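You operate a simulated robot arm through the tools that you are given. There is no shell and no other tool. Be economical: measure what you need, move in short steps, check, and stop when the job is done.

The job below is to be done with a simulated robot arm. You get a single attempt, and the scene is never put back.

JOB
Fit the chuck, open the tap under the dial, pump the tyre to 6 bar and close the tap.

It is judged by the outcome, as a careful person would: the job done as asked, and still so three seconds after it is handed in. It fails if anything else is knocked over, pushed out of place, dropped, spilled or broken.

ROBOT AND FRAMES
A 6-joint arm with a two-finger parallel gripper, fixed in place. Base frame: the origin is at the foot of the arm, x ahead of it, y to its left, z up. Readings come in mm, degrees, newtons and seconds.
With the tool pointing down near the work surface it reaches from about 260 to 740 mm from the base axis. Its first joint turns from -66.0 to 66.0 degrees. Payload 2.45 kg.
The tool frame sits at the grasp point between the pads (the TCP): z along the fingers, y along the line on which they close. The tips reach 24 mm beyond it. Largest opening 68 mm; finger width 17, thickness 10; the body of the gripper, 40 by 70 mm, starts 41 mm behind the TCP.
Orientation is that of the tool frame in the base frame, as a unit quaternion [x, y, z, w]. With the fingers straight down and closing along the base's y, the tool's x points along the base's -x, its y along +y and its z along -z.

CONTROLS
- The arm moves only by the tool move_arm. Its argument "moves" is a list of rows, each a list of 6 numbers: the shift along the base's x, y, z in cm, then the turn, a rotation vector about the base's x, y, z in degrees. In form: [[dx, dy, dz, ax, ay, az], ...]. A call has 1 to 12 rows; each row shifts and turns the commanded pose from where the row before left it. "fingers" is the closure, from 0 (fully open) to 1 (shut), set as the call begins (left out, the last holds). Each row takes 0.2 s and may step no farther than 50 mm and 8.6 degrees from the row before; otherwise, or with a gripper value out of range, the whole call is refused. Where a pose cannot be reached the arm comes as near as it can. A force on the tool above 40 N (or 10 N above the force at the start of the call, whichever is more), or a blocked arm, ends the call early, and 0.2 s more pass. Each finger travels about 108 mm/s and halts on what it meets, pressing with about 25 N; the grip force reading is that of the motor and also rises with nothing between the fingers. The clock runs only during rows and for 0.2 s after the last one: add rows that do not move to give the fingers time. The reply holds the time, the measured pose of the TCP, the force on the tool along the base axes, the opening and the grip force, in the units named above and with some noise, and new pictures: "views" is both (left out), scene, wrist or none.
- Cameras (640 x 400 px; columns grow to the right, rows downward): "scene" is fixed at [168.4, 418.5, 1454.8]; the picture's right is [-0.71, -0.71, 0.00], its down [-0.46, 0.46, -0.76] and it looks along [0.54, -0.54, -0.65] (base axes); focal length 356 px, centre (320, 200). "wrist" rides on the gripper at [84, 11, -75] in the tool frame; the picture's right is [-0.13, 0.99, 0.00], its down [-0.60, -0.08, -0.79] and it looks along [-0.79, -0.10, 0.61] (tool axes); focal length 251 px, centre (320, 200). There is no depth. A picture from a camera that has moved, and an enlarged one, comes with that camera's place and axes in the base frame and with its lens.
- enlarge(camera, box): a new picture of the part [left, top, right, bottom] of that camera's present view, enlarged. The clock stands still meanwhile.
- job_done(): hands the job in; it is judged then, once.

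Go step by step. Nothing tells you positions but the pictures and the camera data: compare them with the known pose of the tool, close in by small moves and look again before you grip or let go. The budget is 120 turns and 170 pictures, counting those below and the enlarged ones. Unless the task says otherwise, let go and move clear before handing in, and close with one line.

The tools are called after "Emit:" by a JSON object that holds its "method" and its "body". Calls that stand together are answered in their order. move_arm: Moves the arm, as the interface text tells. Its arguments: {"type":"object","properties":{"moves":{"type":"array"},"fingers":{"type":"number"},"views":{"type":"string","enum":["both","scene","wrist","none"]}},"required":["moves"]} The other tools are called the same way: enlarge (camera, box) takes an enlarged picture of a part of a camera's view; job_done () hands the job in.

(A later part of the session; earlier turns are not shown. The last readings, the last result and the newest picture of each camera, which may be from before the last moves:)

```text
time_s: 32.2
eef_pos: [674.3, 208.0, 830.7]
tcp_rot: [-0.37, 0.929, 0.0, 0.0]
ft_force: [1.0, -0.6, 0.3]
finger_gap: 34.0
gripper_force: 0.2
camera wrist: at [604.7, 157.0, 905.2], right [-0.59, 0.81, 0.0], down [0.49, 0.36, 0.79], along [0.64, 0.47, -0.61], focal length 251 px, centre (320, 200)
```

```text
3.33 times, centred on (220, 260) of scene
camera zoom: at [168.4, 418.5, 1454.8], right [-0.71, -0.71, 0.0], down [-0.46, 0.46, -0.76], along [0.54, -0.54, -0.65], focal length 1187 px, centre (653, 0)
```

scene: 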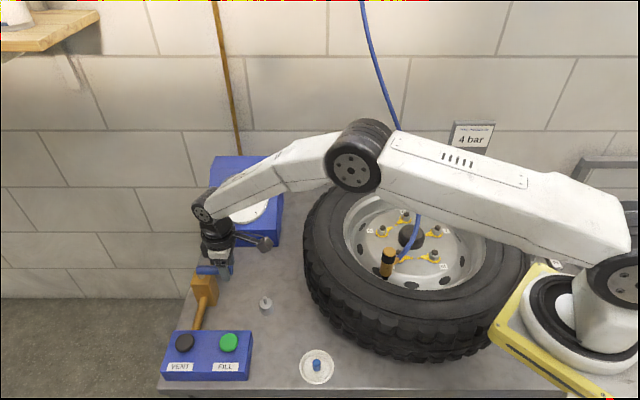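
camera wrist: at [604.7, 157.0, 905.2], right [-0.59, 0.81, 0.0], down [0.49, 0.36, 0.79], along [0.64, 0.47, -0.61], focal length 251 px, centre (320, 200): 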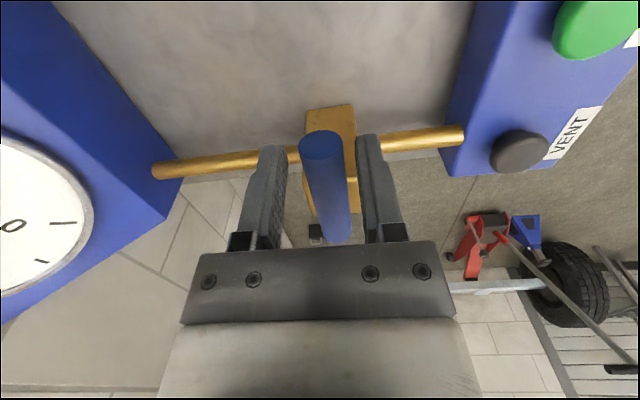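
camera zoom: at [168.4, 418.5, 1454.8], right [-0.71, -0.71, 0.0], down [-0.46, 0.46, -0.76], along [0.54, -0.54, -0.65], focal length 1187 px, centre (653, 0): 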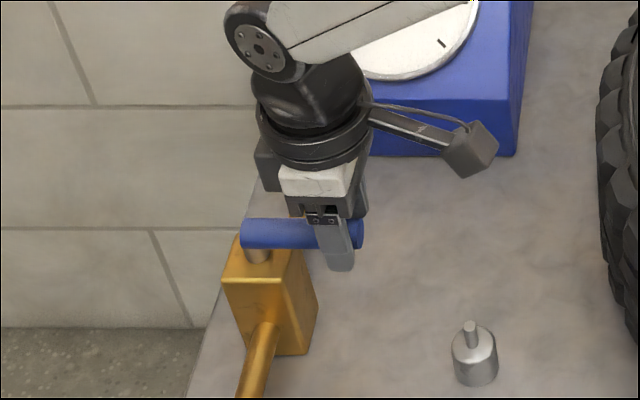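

Straddled. I'll try turning the lever clockwise, towards the FILL box, by about 24° and feel the response.

Emit:
{"method": "move_arm", "body": {"moves": [[-0.47, 0.55, 0, 0, 0, -8], [-0.38, 0.62, 0, 0, 0, -8], [-0.3, 0.66, 0, 0, 0, -8], [0, 0, 0, 0, 0, 0]]}}

Emit:
{"method": "enlarge", "body": {"camera": "scene", "box": [160, 200, 280, 320]}}

```text
time_s: 33.2
eef_pos: [662.9, 226.3, 830.5]
tcp_rot: [-0.169, 0.986, 0.001, 0.001]
ft_force: [-0.3, -0.5, -0.2]
finger_gap: 34.4
gripper_force: 0.1
camera wrist: at [578.3, 207.9, 905.1], right [-0.21, 0.98, 0.0], down [0.6, 0.13, 0.79], along [0.78, 0.16, -0.61], focal length 251 px, centre (320, 200)
```

scene: 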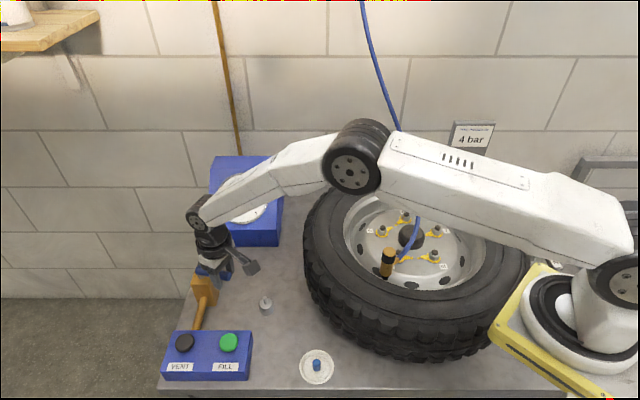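
wrist: 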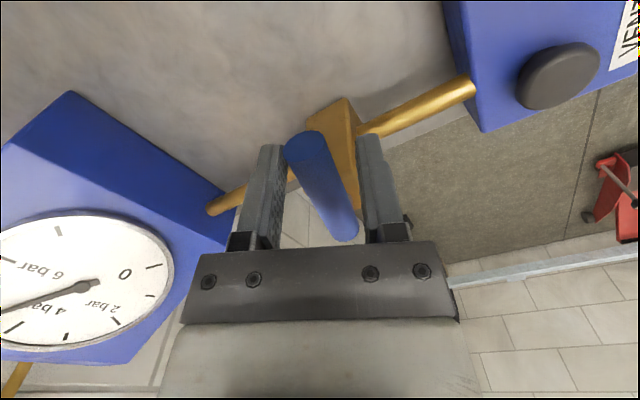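

```text
3.33 times, centred on (220, 260) of scene
camera zoom: at [168.4, 418.5, 1454.8], right [-0.71, -0.71, 0.0], down [-0.46, 0.46, -0.76], along [0.54, -0.54, -0.65], focal length 1187 px, centre (653, 0)
```

zoom: 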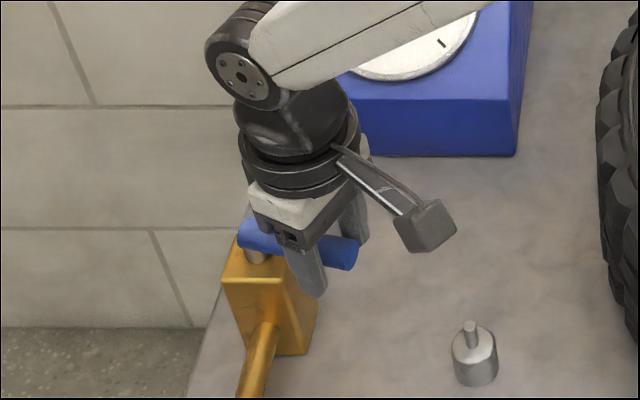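

The lever turns freely this way. Continuing the arc to bring it in line with the pipe.

Emit:
{"method": "move_arm", "body": {"moves": [[-0.2, 0.7, 0, 0, 0, -8], [-0.1, 0.72, 0, 0, 0, -8], [0, 0.72, 0, 0, 0, -8], [0.1, 0.72, 0, 0, 0, -8], [0.2, 0.7, 0, 0, 0, -8], [0.3, 0.66, 0, 0, 0, -8], [0, 0, 0, 0, 0, 0]]}}

Emit:
{"method": "enlarge", "body": {"camera": "scene", "box": [160, 200, 280, 320]}}

```text
time_s: 34.8
eef_pos: [665.2, 271.2, 830.1]
tcp_rot: [0.247, 0.969, 0.0, 0.001]
ft_force: [-1.1, 0.1, -0.4]
finger_gap: 34.4
gripper_force: 0.4
camera wrist: at [595.9, 317.3, 905.5], right [0.59, 0.81, 0.0], down [0.49, -0.36, 0.79], along [0.64, -0.47, -0.61], focal length 251 px, centre (320, 200)
```

scene: 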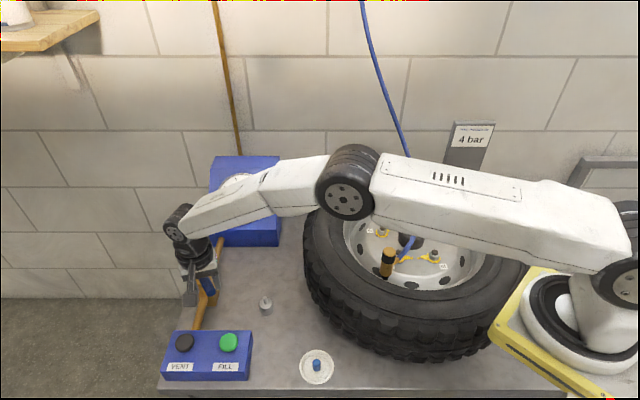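
wrist: 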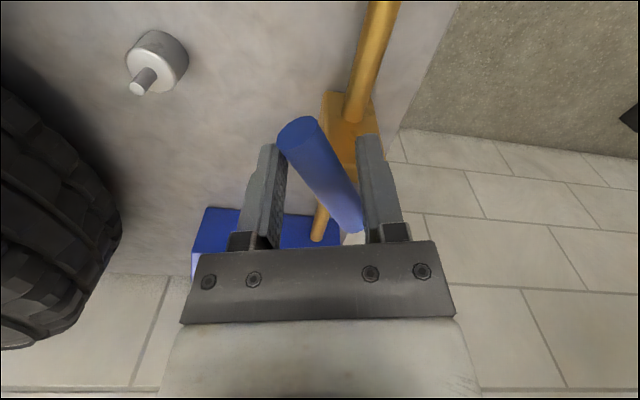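

```text
3.33 times, centred on (220, 260) of scene
camera zoom: at [168.4, 418.5, 1454.8], right [-0.71, -0.71, 0.0], down [-0.46, 0.46, -0.76], along [0.54, -0.54, -0.65], focal length 1187 px, centre (653, 0)
```

zoom: 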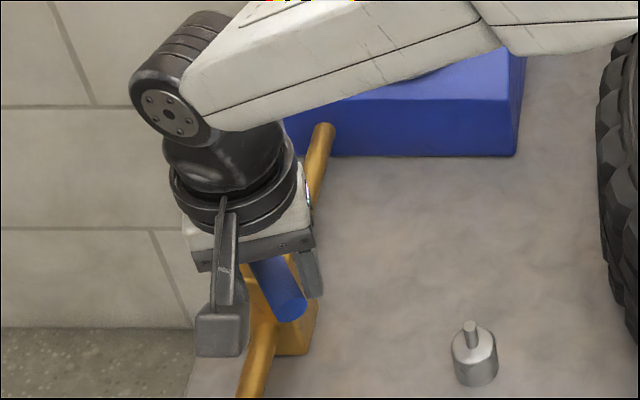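

The lever is lagging about 20° behind the tool because of the slack. I'll continue until it's in line with the pipe.

Emit:
{"method": "move_arm", "body": {"moves": [[0.38, 0.62, 0, 0, 0, -8], [0.47, 0.55, 0, 0, 0, -8], [0.3, 0.3, 0, 0, 0, -2], [0, 0, 0, 0, 0, 0]]}}

Emit:
{"method": "enlarge", "body": {"camera": "scene", "box": [160, 200, 280, 320]}}

```text
time_s: 35.8
eef_pos: [676.4, 284.1, 830.5]
tcp_rot: [0.396, 0.918, 0.001, 0.0]
ft_force: [-0.4, -0.3, 0.3]
finger_gap: 34.4
gripper_force: 0.2
camera wrist: at [626.1, 350.5, 905.2], right [0.81, 0.59, 0.0], down [0.36, -0.49, 0.79], along [0.47, -0.64, -0.61], focal length 251 px, centre (320, 200)
```

scene: 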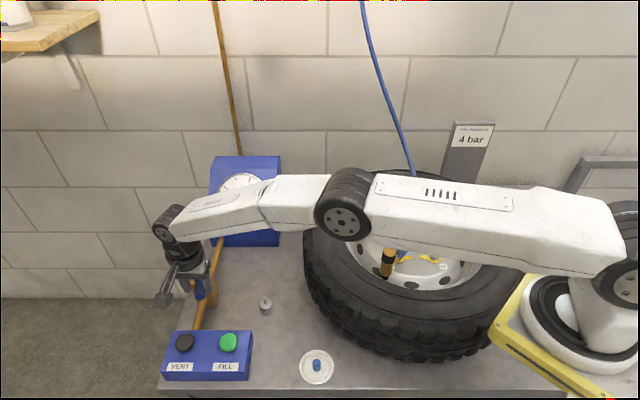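
wrist: 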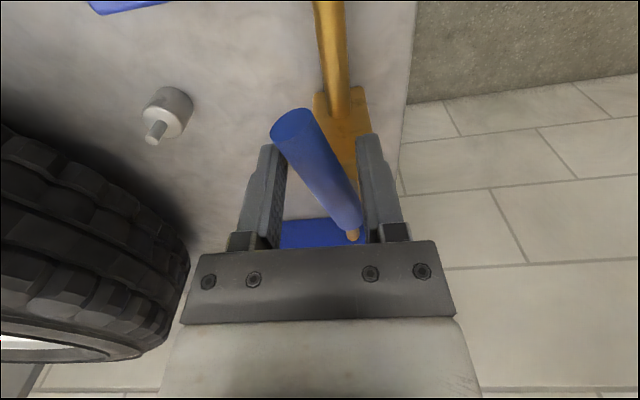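

```text
3.33 times, centred on (220, 260) of scene
camera zoom: at [168.4, 418.5, 1454.8], right [-0.71, -0.71, 0.0], down [-0.46, 0.46, -0.76], along [0.54, -0.54, -0.65], focal length 1187 px, centre (653, 0)
```

zoom: 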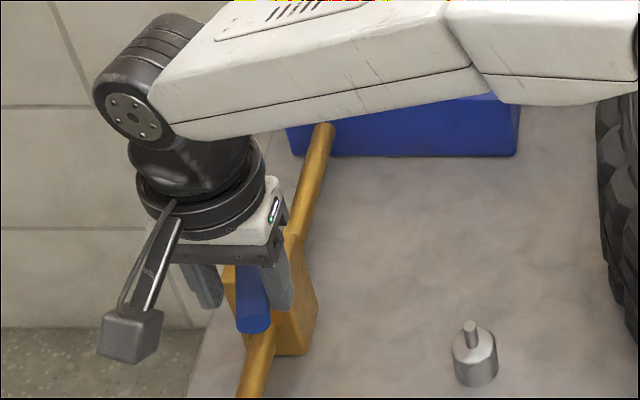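

The lever is about 10° short of the pipe line. I'll push a bit further to reach the stop.

Emit:
{"method": "move_arm", "body": {"moves": [[0.35, 0.3, 0, 0, 0, -3], [0.35, 0.3, 0, 0, 0, -3], [0.3, 0.2, 0, 0, 0, 0], [0, 0, 0, 0, 0, 0]]}}

Emit:
{"method": "enlarge", "body": {"camera": "scene", "box": [160, 200, 280, 320]}}

```text
time_s: 36.8
eef_pos: [684.3, 291.4, 830.9]
tcp_rot: [0.442, 0.897, 0.0, 0.0]
ft_force: [-0.8, -0.2, -0.9]
finger_gap: 34.6
gripper_force: 0.1
camera wrist: at [641.8, 362.4, 905.7], right [0.87, 0.5, 0.0], down [0.31, -0.53, 0.79], along [0.4, -0.69, -0.61], focal length 251 px, centre (320, 200)
```

scene: 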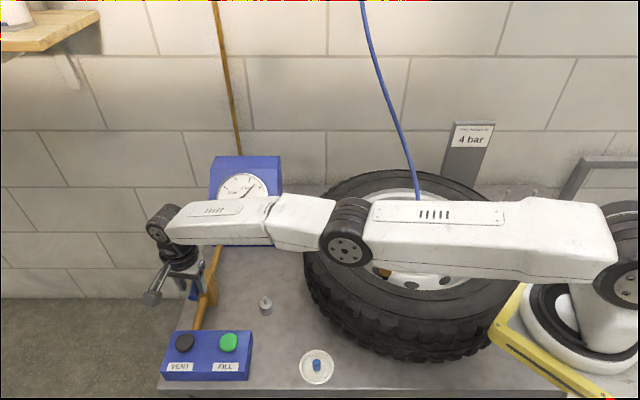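
wrist: 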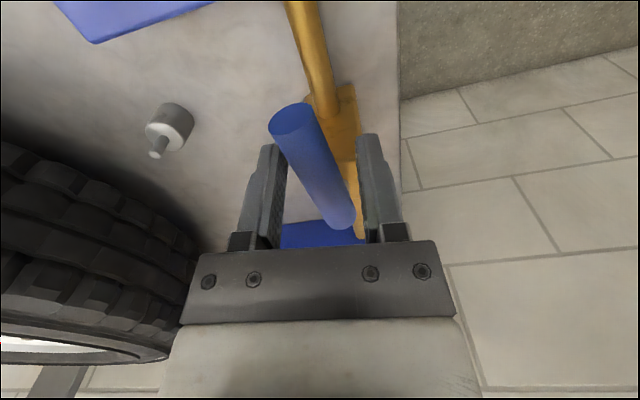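

```text
3.33 times, centred on (220, 260) of scene
camera zoom: at [168.4, 418.5, 1454.8], right [-0.71, -0.71, 0.0], down [-0.46, 0.46, -0.76], along [0.54, -0.54, -0.65], focal length 1187 px, centre (653, 0)
```

zoom: 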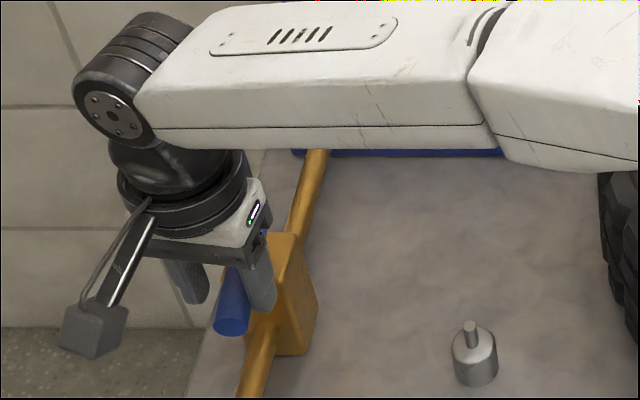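

In the scene view the lever is now parallel to the pipe. One small extra push will check for the end stop.

Emit:
{"method": "move_arm", "body": {"moves": [[0.25, 0.22, 0, 0, 0, -2], [0.2, 0.2, 0, 0, 0, 0], [0, 0, 0, 0, 0, 0]]}}

Emit:
{"method": "enlarge", "body": {"camera": "scene", "box": [160, 200, 280, 320]}}

```text
time_s: 37.6
eef_pos: [684.1, 293.1, 832.1]
tcp_rot: [0.459, 0.889, 0.0, -0.001]
ft_force: [0.4, 0.4, 0.5]
finger_gap: 33.9
gripper_force: 0.1
out of reach, approached as far as the arm can: row 1
camera wrist: at [644.1, 365.8, 907.4], right [0.88, 0.47, 0.0], down [0.29, -0.54, 0.79], along [0.37, -0.7, -0.61], focal length 251 px, centre (320, 200)
```

scene: 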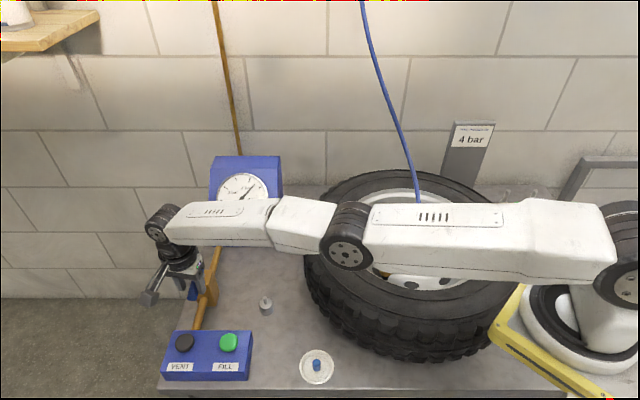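
wrist: 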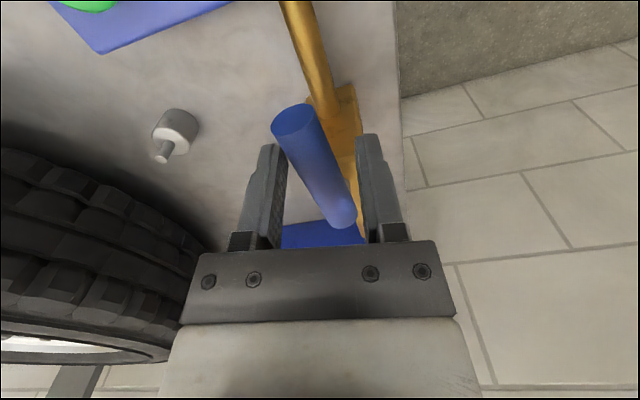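

```text
3.33 times, centred on (220, 260) of scene
camera zoom: at [168.4, 418.5, 1454.8], right [-0.71, -0.71, 0.0], down [-0.46, 0.46, -0.76], along [0.54, -0.54, -0.65], focal length 1187 px, centre (653, 0)
```

zoom: 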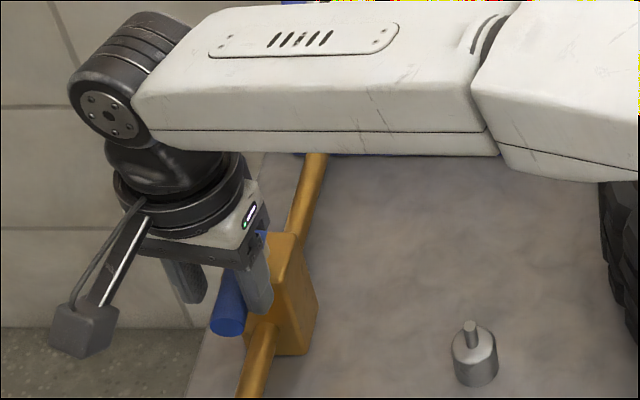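

The lever is in line with the pipe at the arm's reach limit. I'll back off slightly, lift clear and look.

Emit:
{"method": "move_arm", "body": {"moves": [[-0.3, -0.2, 0, 0, 0, 0], [0, 0, 2, 0, 0, 0], [-0.3, -0.3, 3, 0, 0, 0], [-2, -2, 3, 0, 0, 0], [-3, -1, 2, 0, 0, 0], [-3, 0, 0, 0, 0, 0], [-3, 0, 0, 0, 0, 0], [0, 0, 0, 0, 0, 0]]}}

Emit:
{"method": "enlarge", "body": {"camera": "scene", "box": [150, 220, 290, 390]}}

Emit:
{"method": "enlarge", "body": {"camera": "wrist", "box": [0, 0, 640, 250]}}

```text
time_s: 39.4
eef_pos: [569.7, 257.9, 932.1]
tcp_rot: [0.458, 0.889, 0.0, 0.0]
ft_force: [-0.3, -0.5, -0.6]
finger_gap: 33.9
gripper_force: 0.0
camera wrist: at [528.2, 331.0, 1006.2], right [0.88, 0.47, 0.0], down [0.29, -0.54, 0.79], along [0.37, -0.7, -0.61], focal length 251 px, centre (320, 200)
```

scene: 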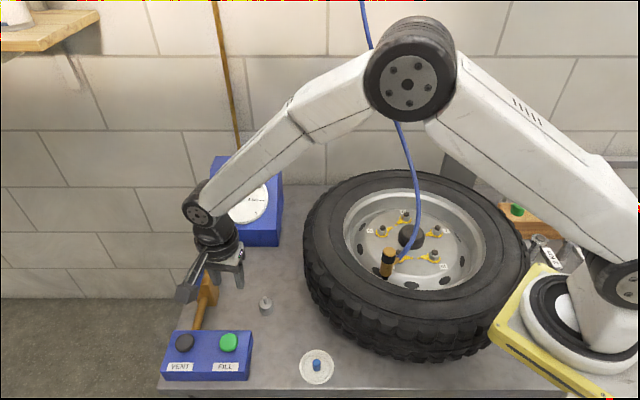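
wrist: 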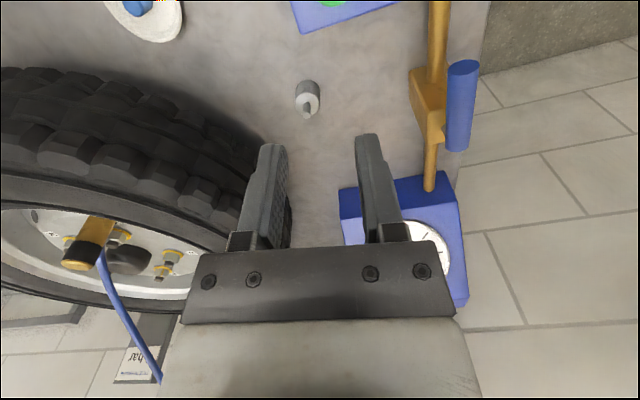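

```text
2.35 times, centred on (220, 305) of scene
camera zoom: at [168.4, 418.5, 1454.8], right [-0.71, -0.71, 0.0], down [-0.46, 0.46, -0.76], along [0.54, -0.54, -0.65], focal length 838 px, centre (555, -47)
```

zoom: 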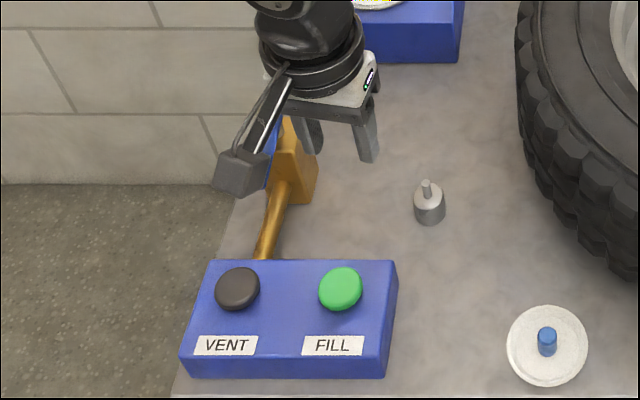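

```text
1.00 times, centred on (320, 125) of wrist
camera zoom: at [528.2, 331.0, 1006.2], right [0.88, 0.47, 0.0], down [0.29, -0.54, 0.79], along [0.37, -0.7, -0.61], focal length 251 px, centre (320, 275)
```

zoom: 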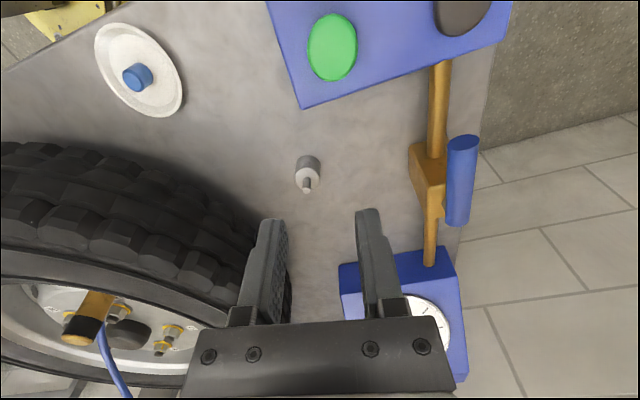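

The lever is parallel to the pipe, so the tap should be open. FILL is near (556,293,766). I'll hover above it with the fingers closed and check whether the dial stays visible.

Emit:
{"method": "move_arm", "body": {"moves": [[-0.4, 1.2, -3, 0, 0, 5], [-0.4, 1.2, -3, 0, 0, 5], [-0.6, 1.1, -3, 0, 0, 5], [0, 0, -1.5, 0, 0, 0], [0, 0, 0, 0, 0, 0]], "fingers": 1}}

Emit:
{"method": "enlarge", "body": {"camera": "scene", "box": [150, 270, 290, 390]}}

```text
time_s: 40.6
eef_pos: [556.6, 292.8, 827.6]
tcp_rot: [0.338, 0.941, 0.0, 0.0]
ft_force: [-0.2, 0.1, -0.2]
finger_gap: 0.0
gripper_force: 23.7
camera wrist: at [497.4, 353.9, 901.8], right [0.73, 0.68, 0.0], down [0.42, -0.45, 0.79], along [0.54, -0.58, -0.61], focal length 251 px, centre (320, 200)
```

scene: 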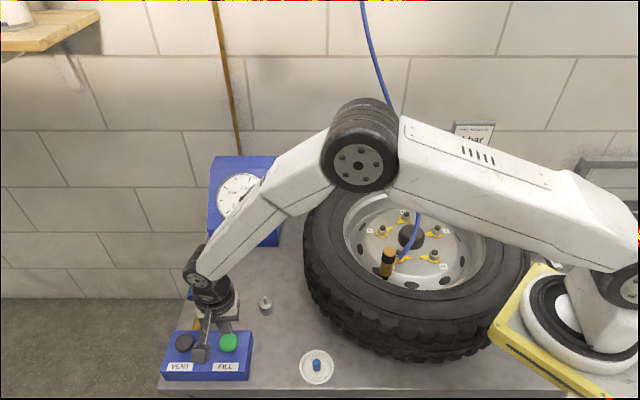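
wrist: 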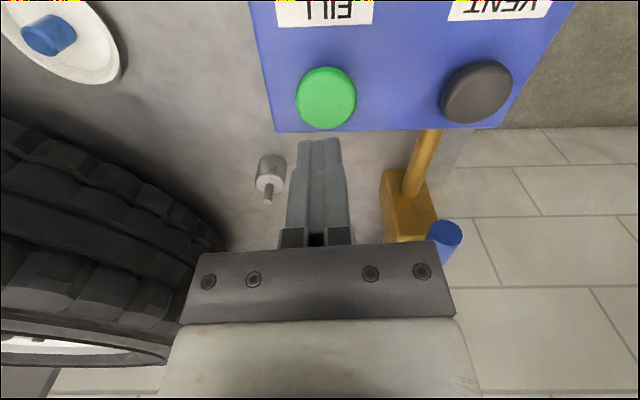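

```text
3.33 times, centred on (220, 330) of scene
camera zoom: at [168.4, 418.5, 1454.8], right [-0.71, -0.71, 0.0], down [-0.46, 0.46, -0.76], along [0.54, -0.54, -0.65], focal length 1187 px, centre (653, -233)
```

zoom: 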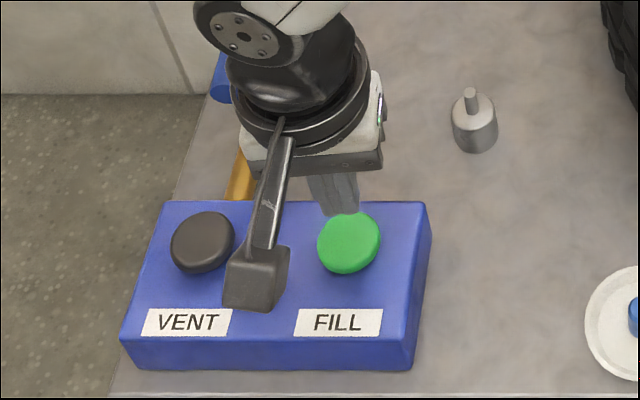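

The forearm hides part of the dial here. I'll tilt the tool about 30° so the forearm moves clear of the dial while the fingertips stay over FILL.

Emit:
{"method": "move_arm", "body": {"moves": [[-0.3, 0.02, 0.3, 3.5, -6.6, 0], [-0.3, 0.02, 0, 3.5, -6.6, 0], [-0.3, 0.02, 0, 3.5, -6.6, 0], [-0.36, 0, 0, 3.5, -6.6, 0], [0, 0, 0, 0, 0, 0]]}}

Emit:
{"method": "enlarge", "body": {"camera": "scene", "box": [150, 270, 290, 390]}}

```text
time_s: 41.8
eef_pos: [544.1, 299.5, 829.3]
tcp_rot: [0.328, 0.924, 0.154, 0.121]
ft_force: [-1.2, 0.3, -0.1]
finger_gap: 0.0
gripper_force: 23.2
out of reach, approached as far as the arm can: row 4
camera wrist: at [461.1, 343.6, 892.1], right [0.66, 0.65, 0.38], down [0.15, -0.61, 0.78], along [0.73, -0.46, -0.5], focal length 251 px, centre (320, 200)
```

scene: 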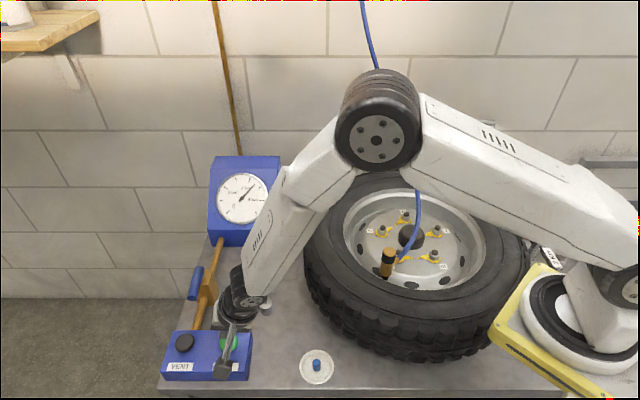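
wrist: 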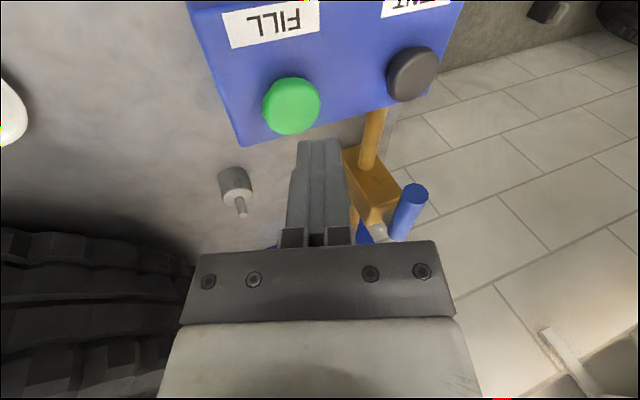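

```text
3.33 times, centred on (220, 330) of scene
camera zoom: at [168.4, 418.5, 1454.8], right [-0.71, -0.71, 0.0], down [-0.46, 0.46, -0.76], along [0.54, -0.54, -0.65], focal length 1187 px, centre (653, -233)
```

zoom: 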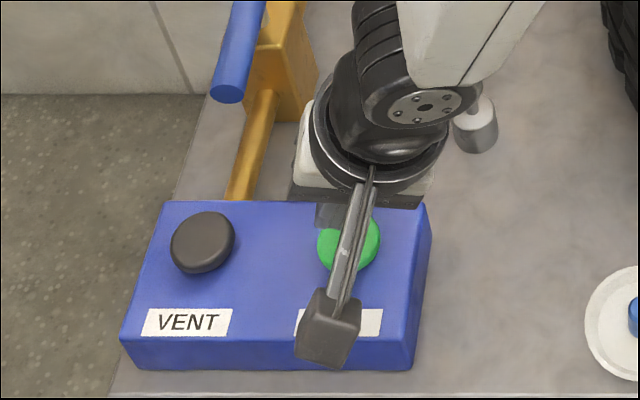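

The dial is now fully visible. I'll centre the tips over FILL and approach.

Emit:
{"method": "move_arm", "body": {"moves": [[0, -0.7, -1.5, 0, 0, 0], [0, 0, -1.2, 0, 0, 0], [0, 0, 0, 0, 0, 0]]}}

Emit:
{"method": "enlarge", "body": {"camera": "wrist", "box": [200, 50, 420, 200]}}

```text
time_s: 42.6
eef_pos: [543.8, 286.0, 802.5]
tcp_rot: [0.327, 0.909, 0.191, 0.175]
ft_force: [1.2, 0.8, -0.2]
finger_gap: 0.1
gripper_force: 24.0
out of reach, approached as far as the arm can: row 1
camera wrist: at [454.3, 330.4, 856.4], right [0.62, 0.62, 0.48], down [0.05, -0.64, 0.77], along [0.79, -0.45, -0.42], focal length 251 px, centre (320, 200)
```

scene: 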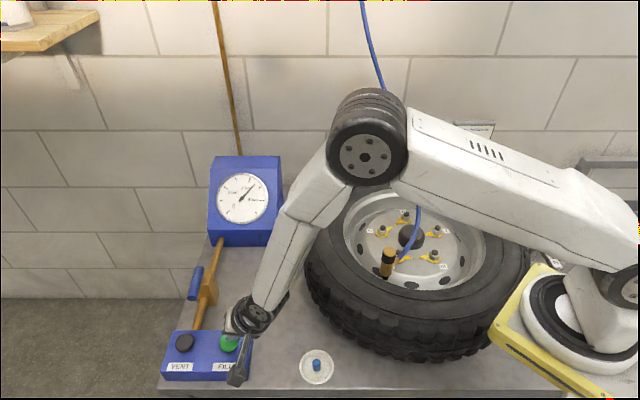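
wrist: 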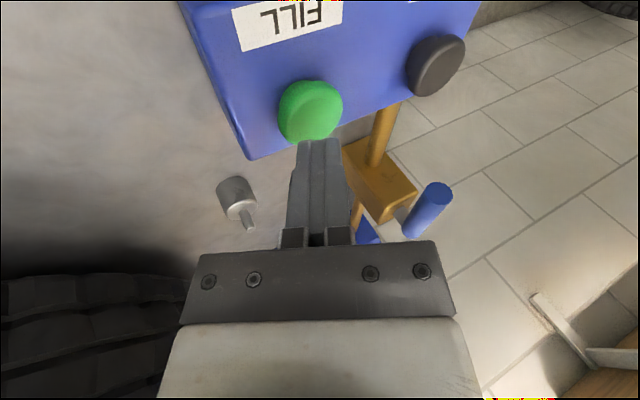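

```text
2.67 times, centred on (310, 125) of wrist
camera zoom: at [454.3, 330.4, 856.4], right [0.62, 0.62, 0.48], down [0.05, -0.64, 0.77], along [0.79, -0.45, -0.42], focal length 670 px, centre (347, 400)
```

zoom: 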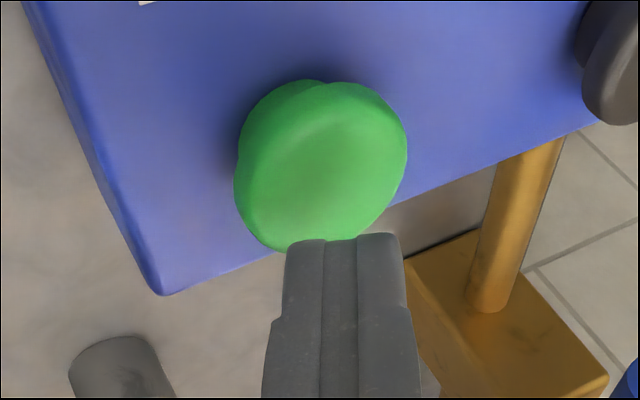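

The tip is about 6 mm short of the button centre. I'll shift and lower towards contact.

Emit:
{"method": "move_arm", "body": {"moves": [[-0.3, 0.6, -0.6, 0, 0, 0], [0, 0, 0, 0, 0, 0]]}}

Emit:
{"method": "enlarge", "body": {"camera": "wrist", "box": [200, 50, 420, 200]}}

```text
time_s: 43.2
eef_pos: [541.5, 292.1, 795.8]
tcp_rot: [0.327, 0.909, 0.19, 0.174]
ft_force: [0.0, 0.3, -0.2]
finger_gap: 0.4
gripper_force: 23.9
camera wrist: at [451.4, 336.4, 850.4], right [0.62, 0.62, 0.48], down [0.05, -0.64, 0.77], along [0.79, -0.45, -0.43], focal length 251 px, centre (320, 200)
```

scene: 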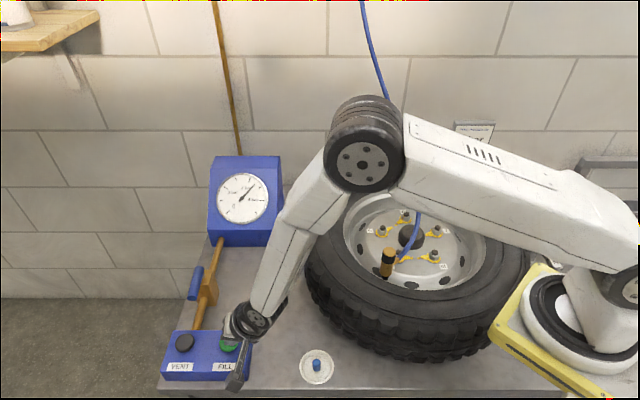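
wrist: 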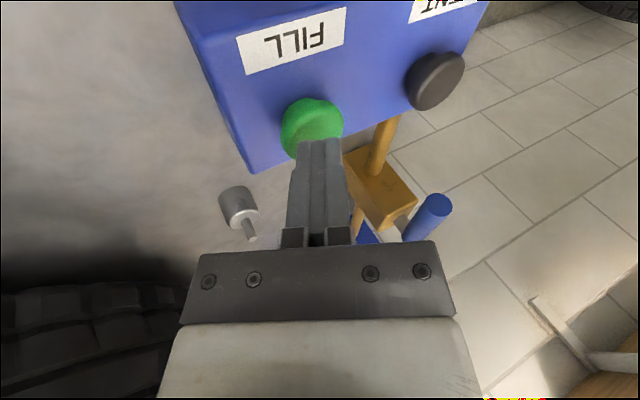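

```text
2.67 times, centred on (310, 125) of wrist
camera zoom: at [451.4, 336.4, 850.4], right [0.62, 0.62, 0.48], down [0.05, -0.64, 0.77], along [0.79, -0.45, -0.43], focal length 670 px, centre (347, 400)
```

zoom: 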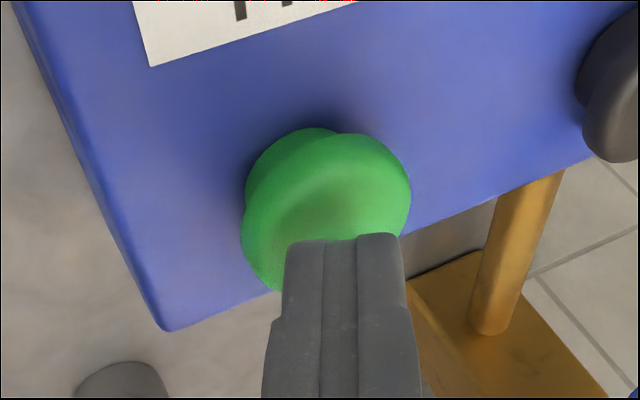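

Closing in on the button in small steps, watching the dial.

Emit:
{"method": "move_arm", "body": {"moves": [[-0.1, 0.15, -0.4, 0, 0, 0], [0, 0, -0.3, 0, 0, 0]]}}

Emit:
{"method": "enlarge", "body": {"camera": "scene", "box": [205, 160, 285, 230]}}

```text
time_s: 43.8
eef_pos: [539.2, 295.6, 790.5]
tcp_rot: [0.328, 0.909, 0.191, 0.174]
ft_force: [-0.7, -0.2, -0.3]
finger_gap: 0.0
gripper_force: 23.6
camera wrist: at [450.6, 338.0, 843.7], right [0.62, 0.62, 0.48], down [0.05, -0.64, 0.77], along [0.79, -0.45, -0.43], focal length 251 px, centre (320, 200)
```

scene: 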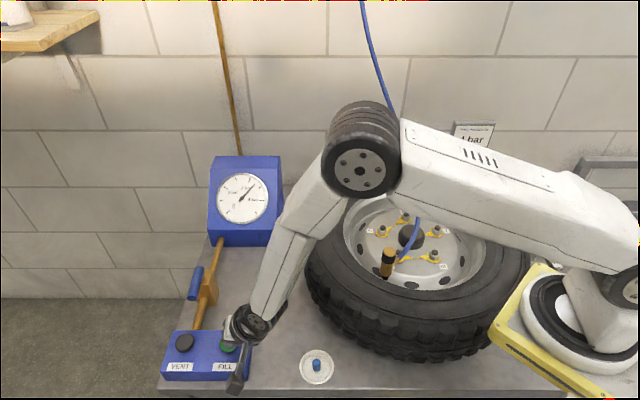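
wrist: 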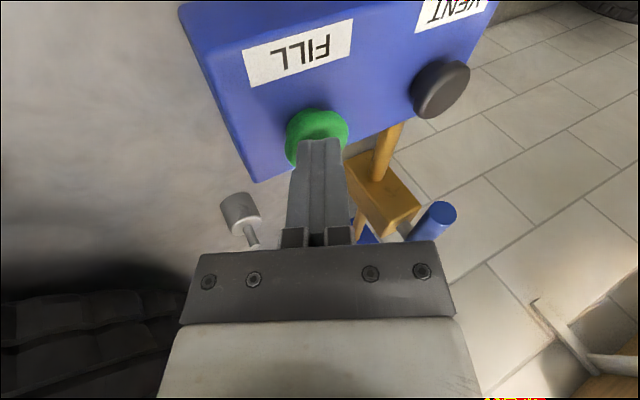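

```text
5.71 times, centred on (245, 195) of scene
camera zoom: at [168.4, 418.5, 1454.8], right [-0.71, -0.71, 0.0], down [-0.46, 0.46, -0.76], along [0.54, -0.54, -0.65], focal length 2035 px, centre (749, 229)
```

zoom: 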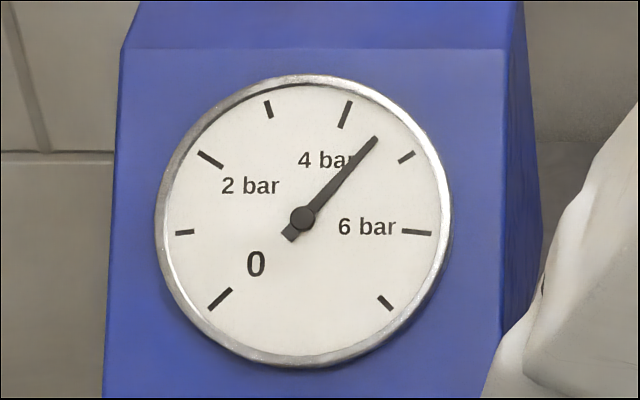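

No contact yet. Continuing down gently.

Emit:
{"method": "move_arm", "body": {"moves": [[0, 0, -0.3, 0, 0, 0], [0, 0, -0.3, 0, 0, 0]]}}

```text
time_s: 44.4
eef_pos: [540.1, 294.7, 783.5]
tcp_rot: [0.327, 0.909, 0.19, 0.173]
ft_force: [-0.9, -1.8, 3.2]
finger_gap: 0.0
gripper_force: 23.4
camera wrist: at [450.7, 338.3, 837.8], right [0.62, 0.62, 0.48], down [0.05, -0.64, 0.77], along [0.79, -0.45, -0.42], focal length 251 px, centre (320, 200)
```

scene: 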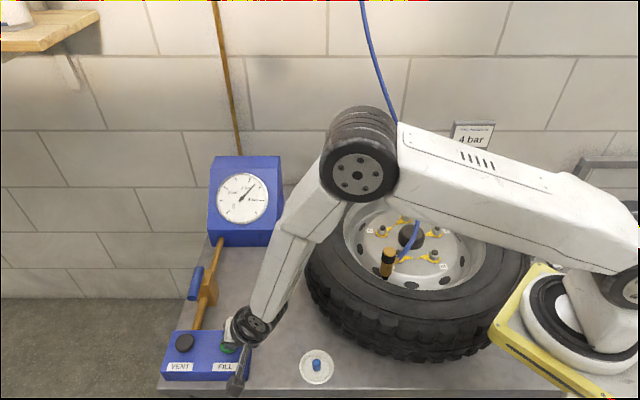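
wrist: 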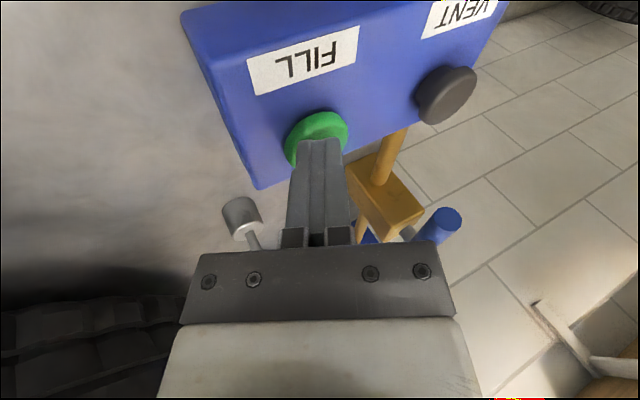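

Contact has begun at about 3 N. I'll press a little further and read the dial.

Emit:
{"method": "move_arm", "body": {"moves": [[0, 0, -0.25, 0, 0, 0]], "views": "none"}}

Emit:
{"method": "enlarge", "body": {"camera": "scene", "box": [205, 160, 285, 230]}}

```text
time_s: 44.8
eef_pos: [540.2, 295.1, 782.9]
tcp_rot: [0.327, 0.909, 0.191, 0.174]
ft_force: [-2.0, -2.0, 9.2]
finger_gap: 0.2
gripper_force: 23.6
```

```text
5.71 times, centred on (245, 195) of scene
camera zoom: at [168.2, 418.4, 1454.9], right [-0.71, -0.71, 0.0], down [-0.46, 0.46, -0.76], along [0.54, -0.54, -0.65], focal length 2035 px, centre (749, 229)
```

zoom: 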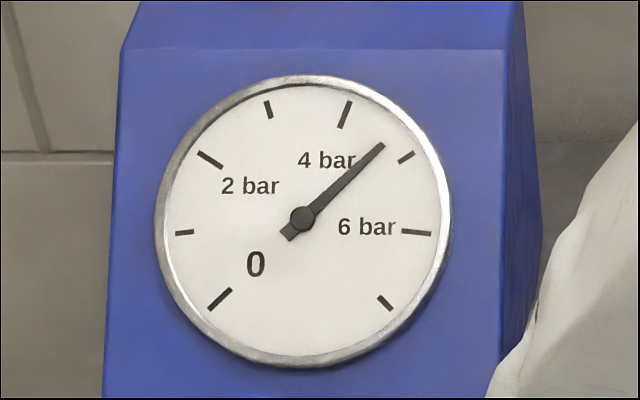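

The pressure is rising. I'll hold briefly and measure the rate.

Emit:
{"method": "move_arm", "body": {"moves": [[0, 0, 0, 0, 0, 0], [0, 0, 0, 0, 0, 0]], "views": "none"}}

Emit:
{"method": "enlarge", "body": {"camera": "scene", "box": [205, 160, 285, 230]}}

```text
time_s: 45.4
eef_pos: [539.7, 295.1, 781.4]
tcp_rot: [0.327, 0.909, 0.191, 0.173]
ft_force: [-2.1, 0.7, 10.2]
finger_gap: 0.2
gripper_force: 23.9
```

```text
5.71 times, centred on (245, 195) of scene
camera zoom: at [168.2, 418.4, 1454.9], right [-0.71, -0.71, 0.0], down [-0.46, 0.46, -0.76], along [0.54, -0.54, -0.65], focal length 2035 px, centre (749, 229)
```

zoom: 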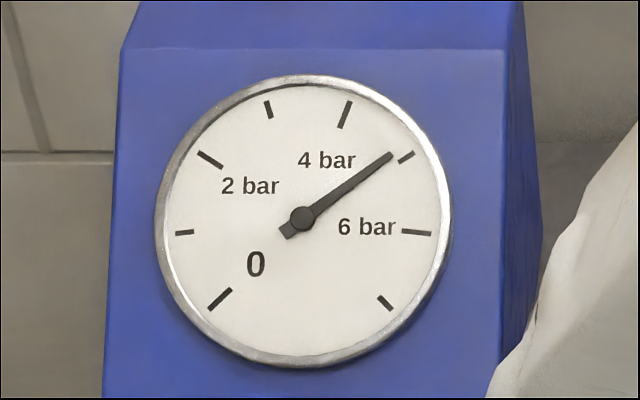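

The rate is about 0.27 bar/s and the dial reads roughly 4.86. I'll hold for 2.2 s.

Emit:
{"method": "move_arm", "body": {"moves": [[0, 0, 0, 0, 0, 0], [0, 0, 0, 0, 0, 0], [0, 0, 0, 0, 0, 0], [0, 0, 0, 0, 0, 0], [0, 0, 0, 0, 0, 0], [0, 0, 0, 0, 0, 0], [0, 0, 0, 0, 0, 0], [0, 0, 0, 0, 0, 0], [0, 0, 0, 0, 0, 0], [0, 0, 0, 0, 0, 0]], "views": "none"}}

Emit:
{"method": "enlarge", "body": {"camera": "scene", "box": [205, 160, 285, 230]}}

```text
time_s: 47.6
eef_pos: [540.7, 294.5, 782.1]
tcp_rot: [0.327, 0.909, 0.191, 0.174]
ft_force: [-3.9, 0.2, 12.6]
finger_gap: 0.2
gripper_force: 23.8
```

```text
5.71 times, centred on (245, 195) of scene
camera zoom: at [168.1, 418.4, 1454.9], right [-0.71, -0.71, 0.0], down [-0.46, 0.46, -0.76], along [0.54, -0.54, -0.65], focal length 2035 px, centre (749, 229)
```

zoom: 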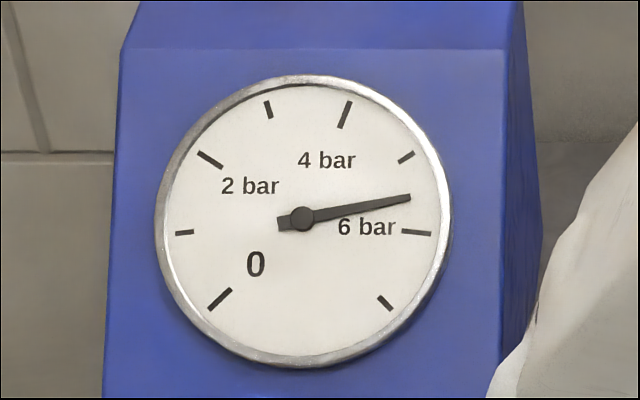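

About 5.53 bar. I'll hold one more second.

Emit:
{"method": "move_arm", "body": {"moves": [[0, 0, 0, 0, 0, 0], [0, 0, 0, 0, 0, 0], [0, 0, 0, 0, 0, 0], [0, 0, 0, 0, 0, 0]], "views": "none"}}

Emit:
{"method": "enlarge", "body": {"camera": "scene", "box": [205, 160, 285, 230]}}

```text
time_s: 48.6
eef_pos: [539.5, 294.6, 782.0]
tcp_rot: [0.327, 0.909, 0.192, 0.173]
ft_force: [-2.9, 0.1, 12.0]
finger_gap: 0.0
gripper_force: 23.3
```

```text
5.71 times, centred on (245, 195) of scene
camera zoom: at [168.1, 418.4, 1454.9], right [-0.71, -0.71, 0.0], down [-0.46, 0.46, -0.76], along [0.54, -0.54, -0.65], focal length 2035 px, centre (749, 229)
```

zoom: 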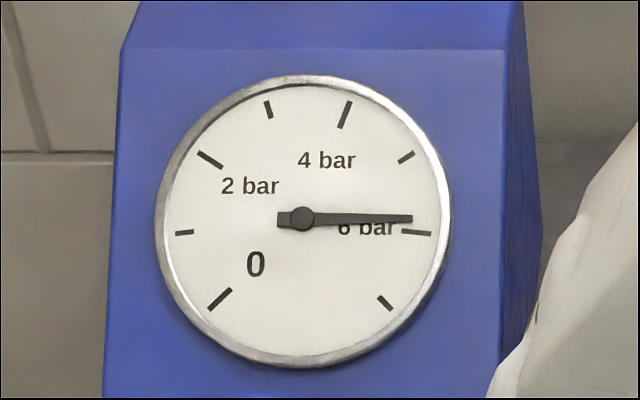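

About 5.83 bar. I'll hold 0.4 s more and lift off in the same call.

Emit:
{"method": "move_arm", "body": {"moves": [[0, 0, 0, 0, 0, 0], [0, 0, 0, 0, 0, 0], [0, 0, 1.5, 0, 0, 0], [0, 0, 1, 0, 0, 0], [0, 0, 0, 0, 0, 0]], "views": "scene"}}

Emit:
{"method": "enlarge", "body": {"camera": "scene", "box": [205, 160, 285, 230]}}

```text
time_s: 49.8
eef_pos: [537.6, 292.8, 805.8]
tcp_rot: [0.326, 0.91, 0.19, 0.173]
ft_force: [0.1, 0.3, 0.1]
finger_gap: 0.0
gripper_force: 24.5
```

scene: 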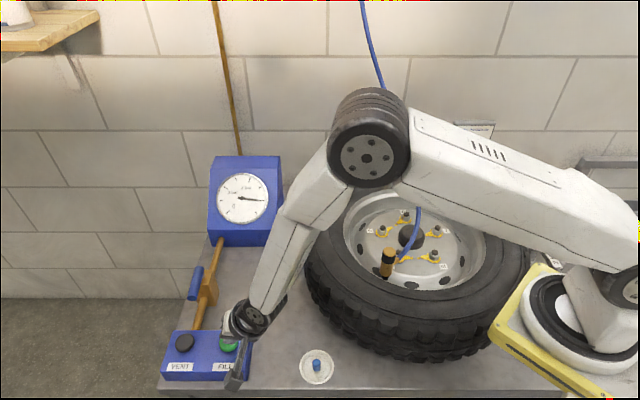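

```text
5.71 times, centred on (245, 195) of scene
camera zoom: at [168.4, 418.5, 1454.8], right [-0.71, -0.71, 0.0], down [-0.46, 0.46, -0.76], along [0.54, -0.54, -0.65], focal length 2035 px, centre (749, 229)
```

zoom: 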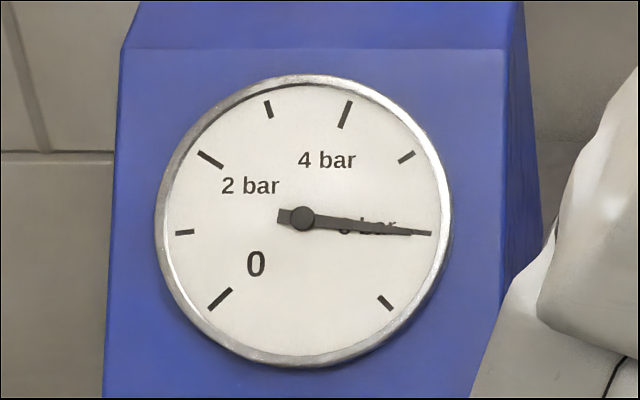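

The needle sits right on 6 bar. Now I'll lift, level the tool and move above the lever to close the tap.

Emit:
{"method": "move_arm", "body": {"moves": [[0, 0, 4, 0, 0, 0], [0, 0, 4, -3.5, 6.6, 0], [1, 0, 2, -3.5, 6.6, 0], [2, 0, 0.5, -3.5, 6.6, 0], [2, 0, 0, -3.5, 6.6, 0], [2.7, -0.2, 0, 0, 0, -1], [2.7, -0.3, 0, 0, 0, -1], [2.6, -0.3, 0, 0, 0, 0], [0, 0, 0, 0, 0, 0]], "fingers": 0.5}}

Emit:
{"method": "enlarge", "body": {"camera": "scene", "box": [160, 200, 280, 320]}}

```text
time_s: 51.8
eef_pos: [647.9, 273.8, 870.8]
tcp_rot: [0.36, 0.921, 0.055, 0.136]
ft_force: [-0.2, 0.2, 0.5]
finger_gap: 34.0
gripper_force: 0.0
out of reach, approached as far as the arm can: row 2, 3, 4, 7, 8
camera wrist: at [572.9, 337.0, 927.5], right [0.73, 0.64, 0.23], down [0.14, -0.47, 0.87], along [0.66, -0.61, -0.44], focal length 251 px, centre (320, 200)
```

scene: 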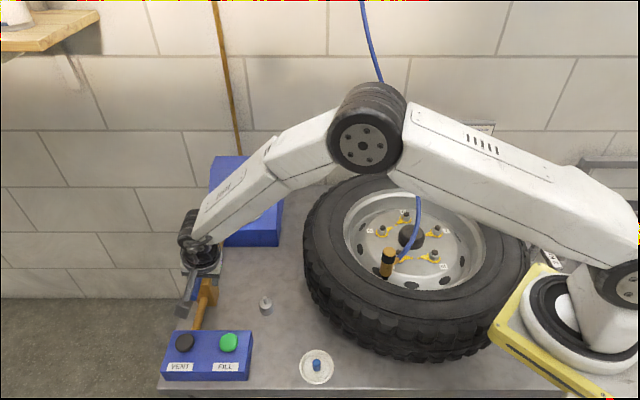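
wrist: 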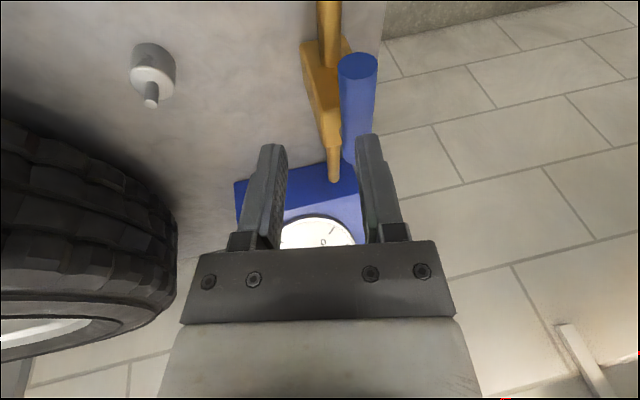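

```text
3.33 times, centred on (220, 260) of scene
camera zoom: at [168.5, 418.5, 1454.8], right [-0.71, -0.71, 0.0], down [-0.46, 0.46, -0.76], along [0.54, -0.54, -0.65], focal length 1187 px, centre (653, 0)
```

zoom: 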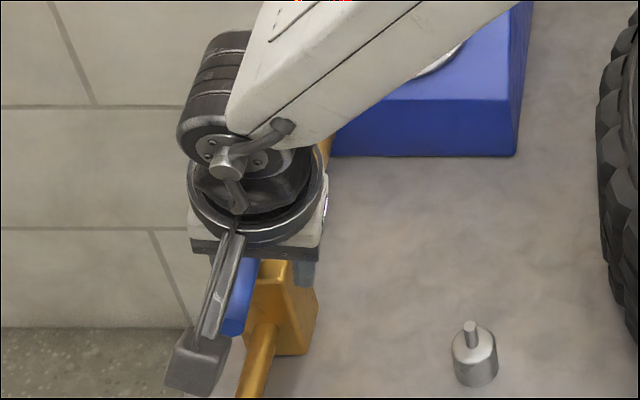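

The arm stayed partly tilted because of a reach limit. I'll pull back and up slightly and finish levelling.

Emit:
{"method": "move_arm", "body": {"moves": [[-2, 0, 2, 0, 0, 0], [-1, 0, 1, 0, 8.4, 0], [0, 0, 0, 0, 8.4, 0], [0, 0, 0, 0, 0, 0]]}}

```text
time_s: 52.8
eef_pos: [606.5, 273.0, 886.0]
tcp_rot: [0.36, 0.924, 0.045, 0.118]
ft_force: [0.7, -0.1, -0.2]
finger_gap: 33.9
gripper_force: 0.0
out of reach, approached as far as the arm can: row 1, 2, 3
camera wrist: at [533.5, 335.9, 945.5], right [0.74, 0.64, 0.19], down [0.18, -0.46, 0.87], along [0.65, -0.61, -0.46], focal length 251 px, centre (320, 200)
```

scene: 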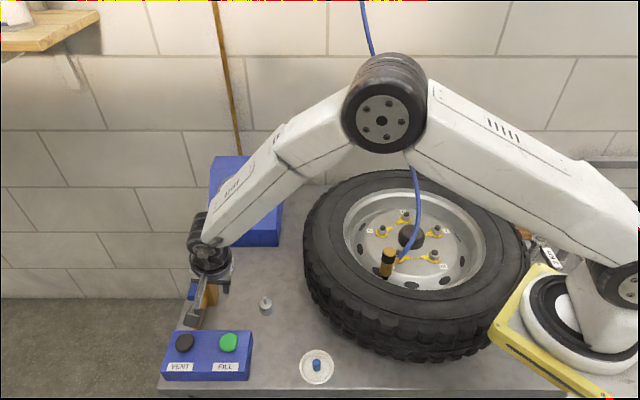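
wrist: 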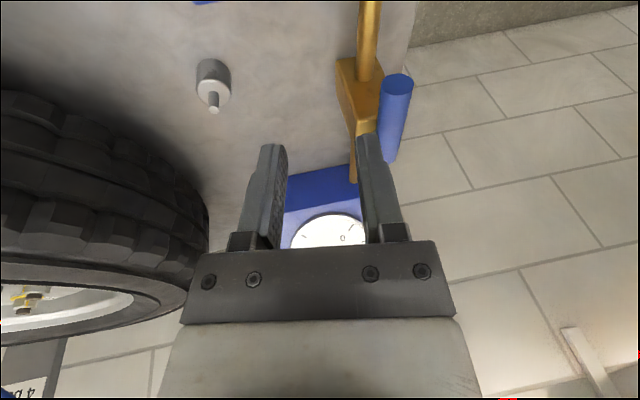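

A wrist limit seems to be in play at this position. I'll go back to near where the tilt was first applied and level there.

Emit:
{"method": "move_arm", "body": {"moves": [[-2, 0.5, -1, 0, 0, 0], [-2, 0.5, -1, 0, 0, 0], [-1, 0.5, -1, 0, 0, 0], [0, 0, 0, 0, 4, 0], [0, 0, 0, 0, 4, 0], [0, 0, 0, 0, 4, 0], [0, 0, 0, 0, 0, 0]]}}

```text
time_s: 54.4
eef_pos: [552.0, 286.8, 855.4]
tcp_rot: [0.363, 0.927, 0.03, 0.093]
ft_force: [-0.9, 0.2, 0.7]
finger_gap: 34.2
gripper_force: 0.1
out of reach, approached as far as the arm can: row 4, 5, 6
camera wrist: at [483.4, 350.7, 917.5], right [0.75, 0.64, 0.14], down [0.23, -0.46, 0.86], along [0.62, -0.61, -0.49], focal length 251 px, centre (320, 200)
```

scene: 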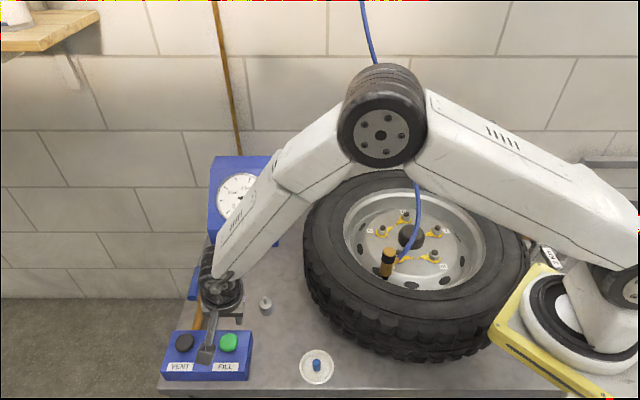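
wrist: 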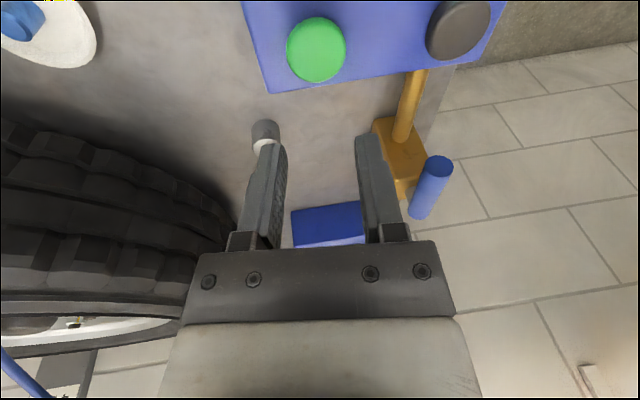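

Tilt is now about 11°. I'll try yawing the tool the other way while levelling, in case the last joint is at its limit.

Emit:
{"method": "move_arm", "body": {"moves": [[0, 0, 0.5, 0, 0, 8], [0, 0, 0.5, 0, 0, 8], [0, 0, 0.5, 0, 4, 6], [0, 0, 0, 0, 4, 0], [0, 0, 0, 0, 4, 0], [0, 0, 0, 0, 0, 0]]}}

```text
time_s: 55.8
eef_pos: [513.2, 278.5, 851.0]
tcp_rot: [0.182, 0.979, 0.025, 0.087]
ft_force: [0.8, -1.4, 0.0]
finger_gap: 33.9
gripper_force: 0.0
out of reach, approached as far as the arm can: row 1, 2, 3, 4, 5
camera wrist: at [425.7, 315.7, 911.5], right [0.47, 0.88, 0.1], down [0.38, -0.31, 0.87], along [0.8, -0.37, -0.48], focal length 251 px, centre (320, 200)
```

scene: 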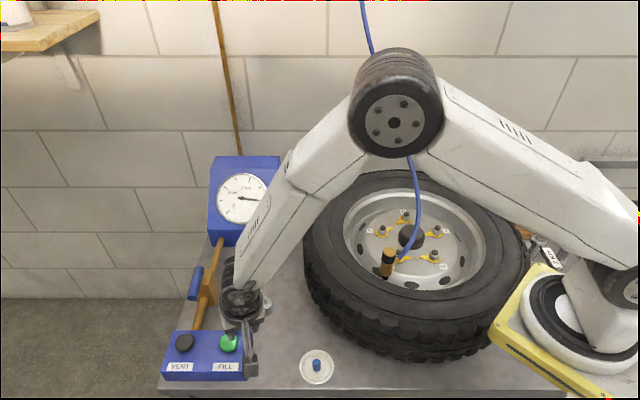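
wrist: 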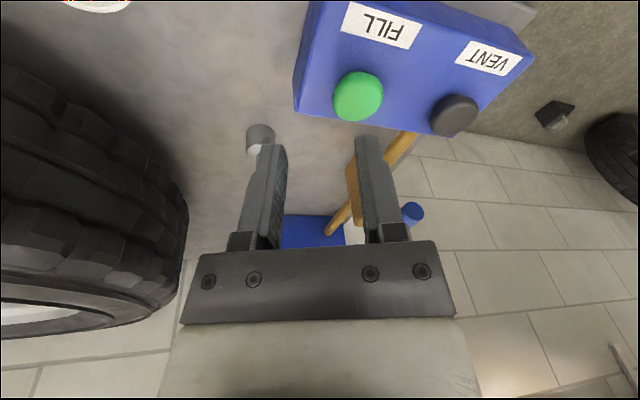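

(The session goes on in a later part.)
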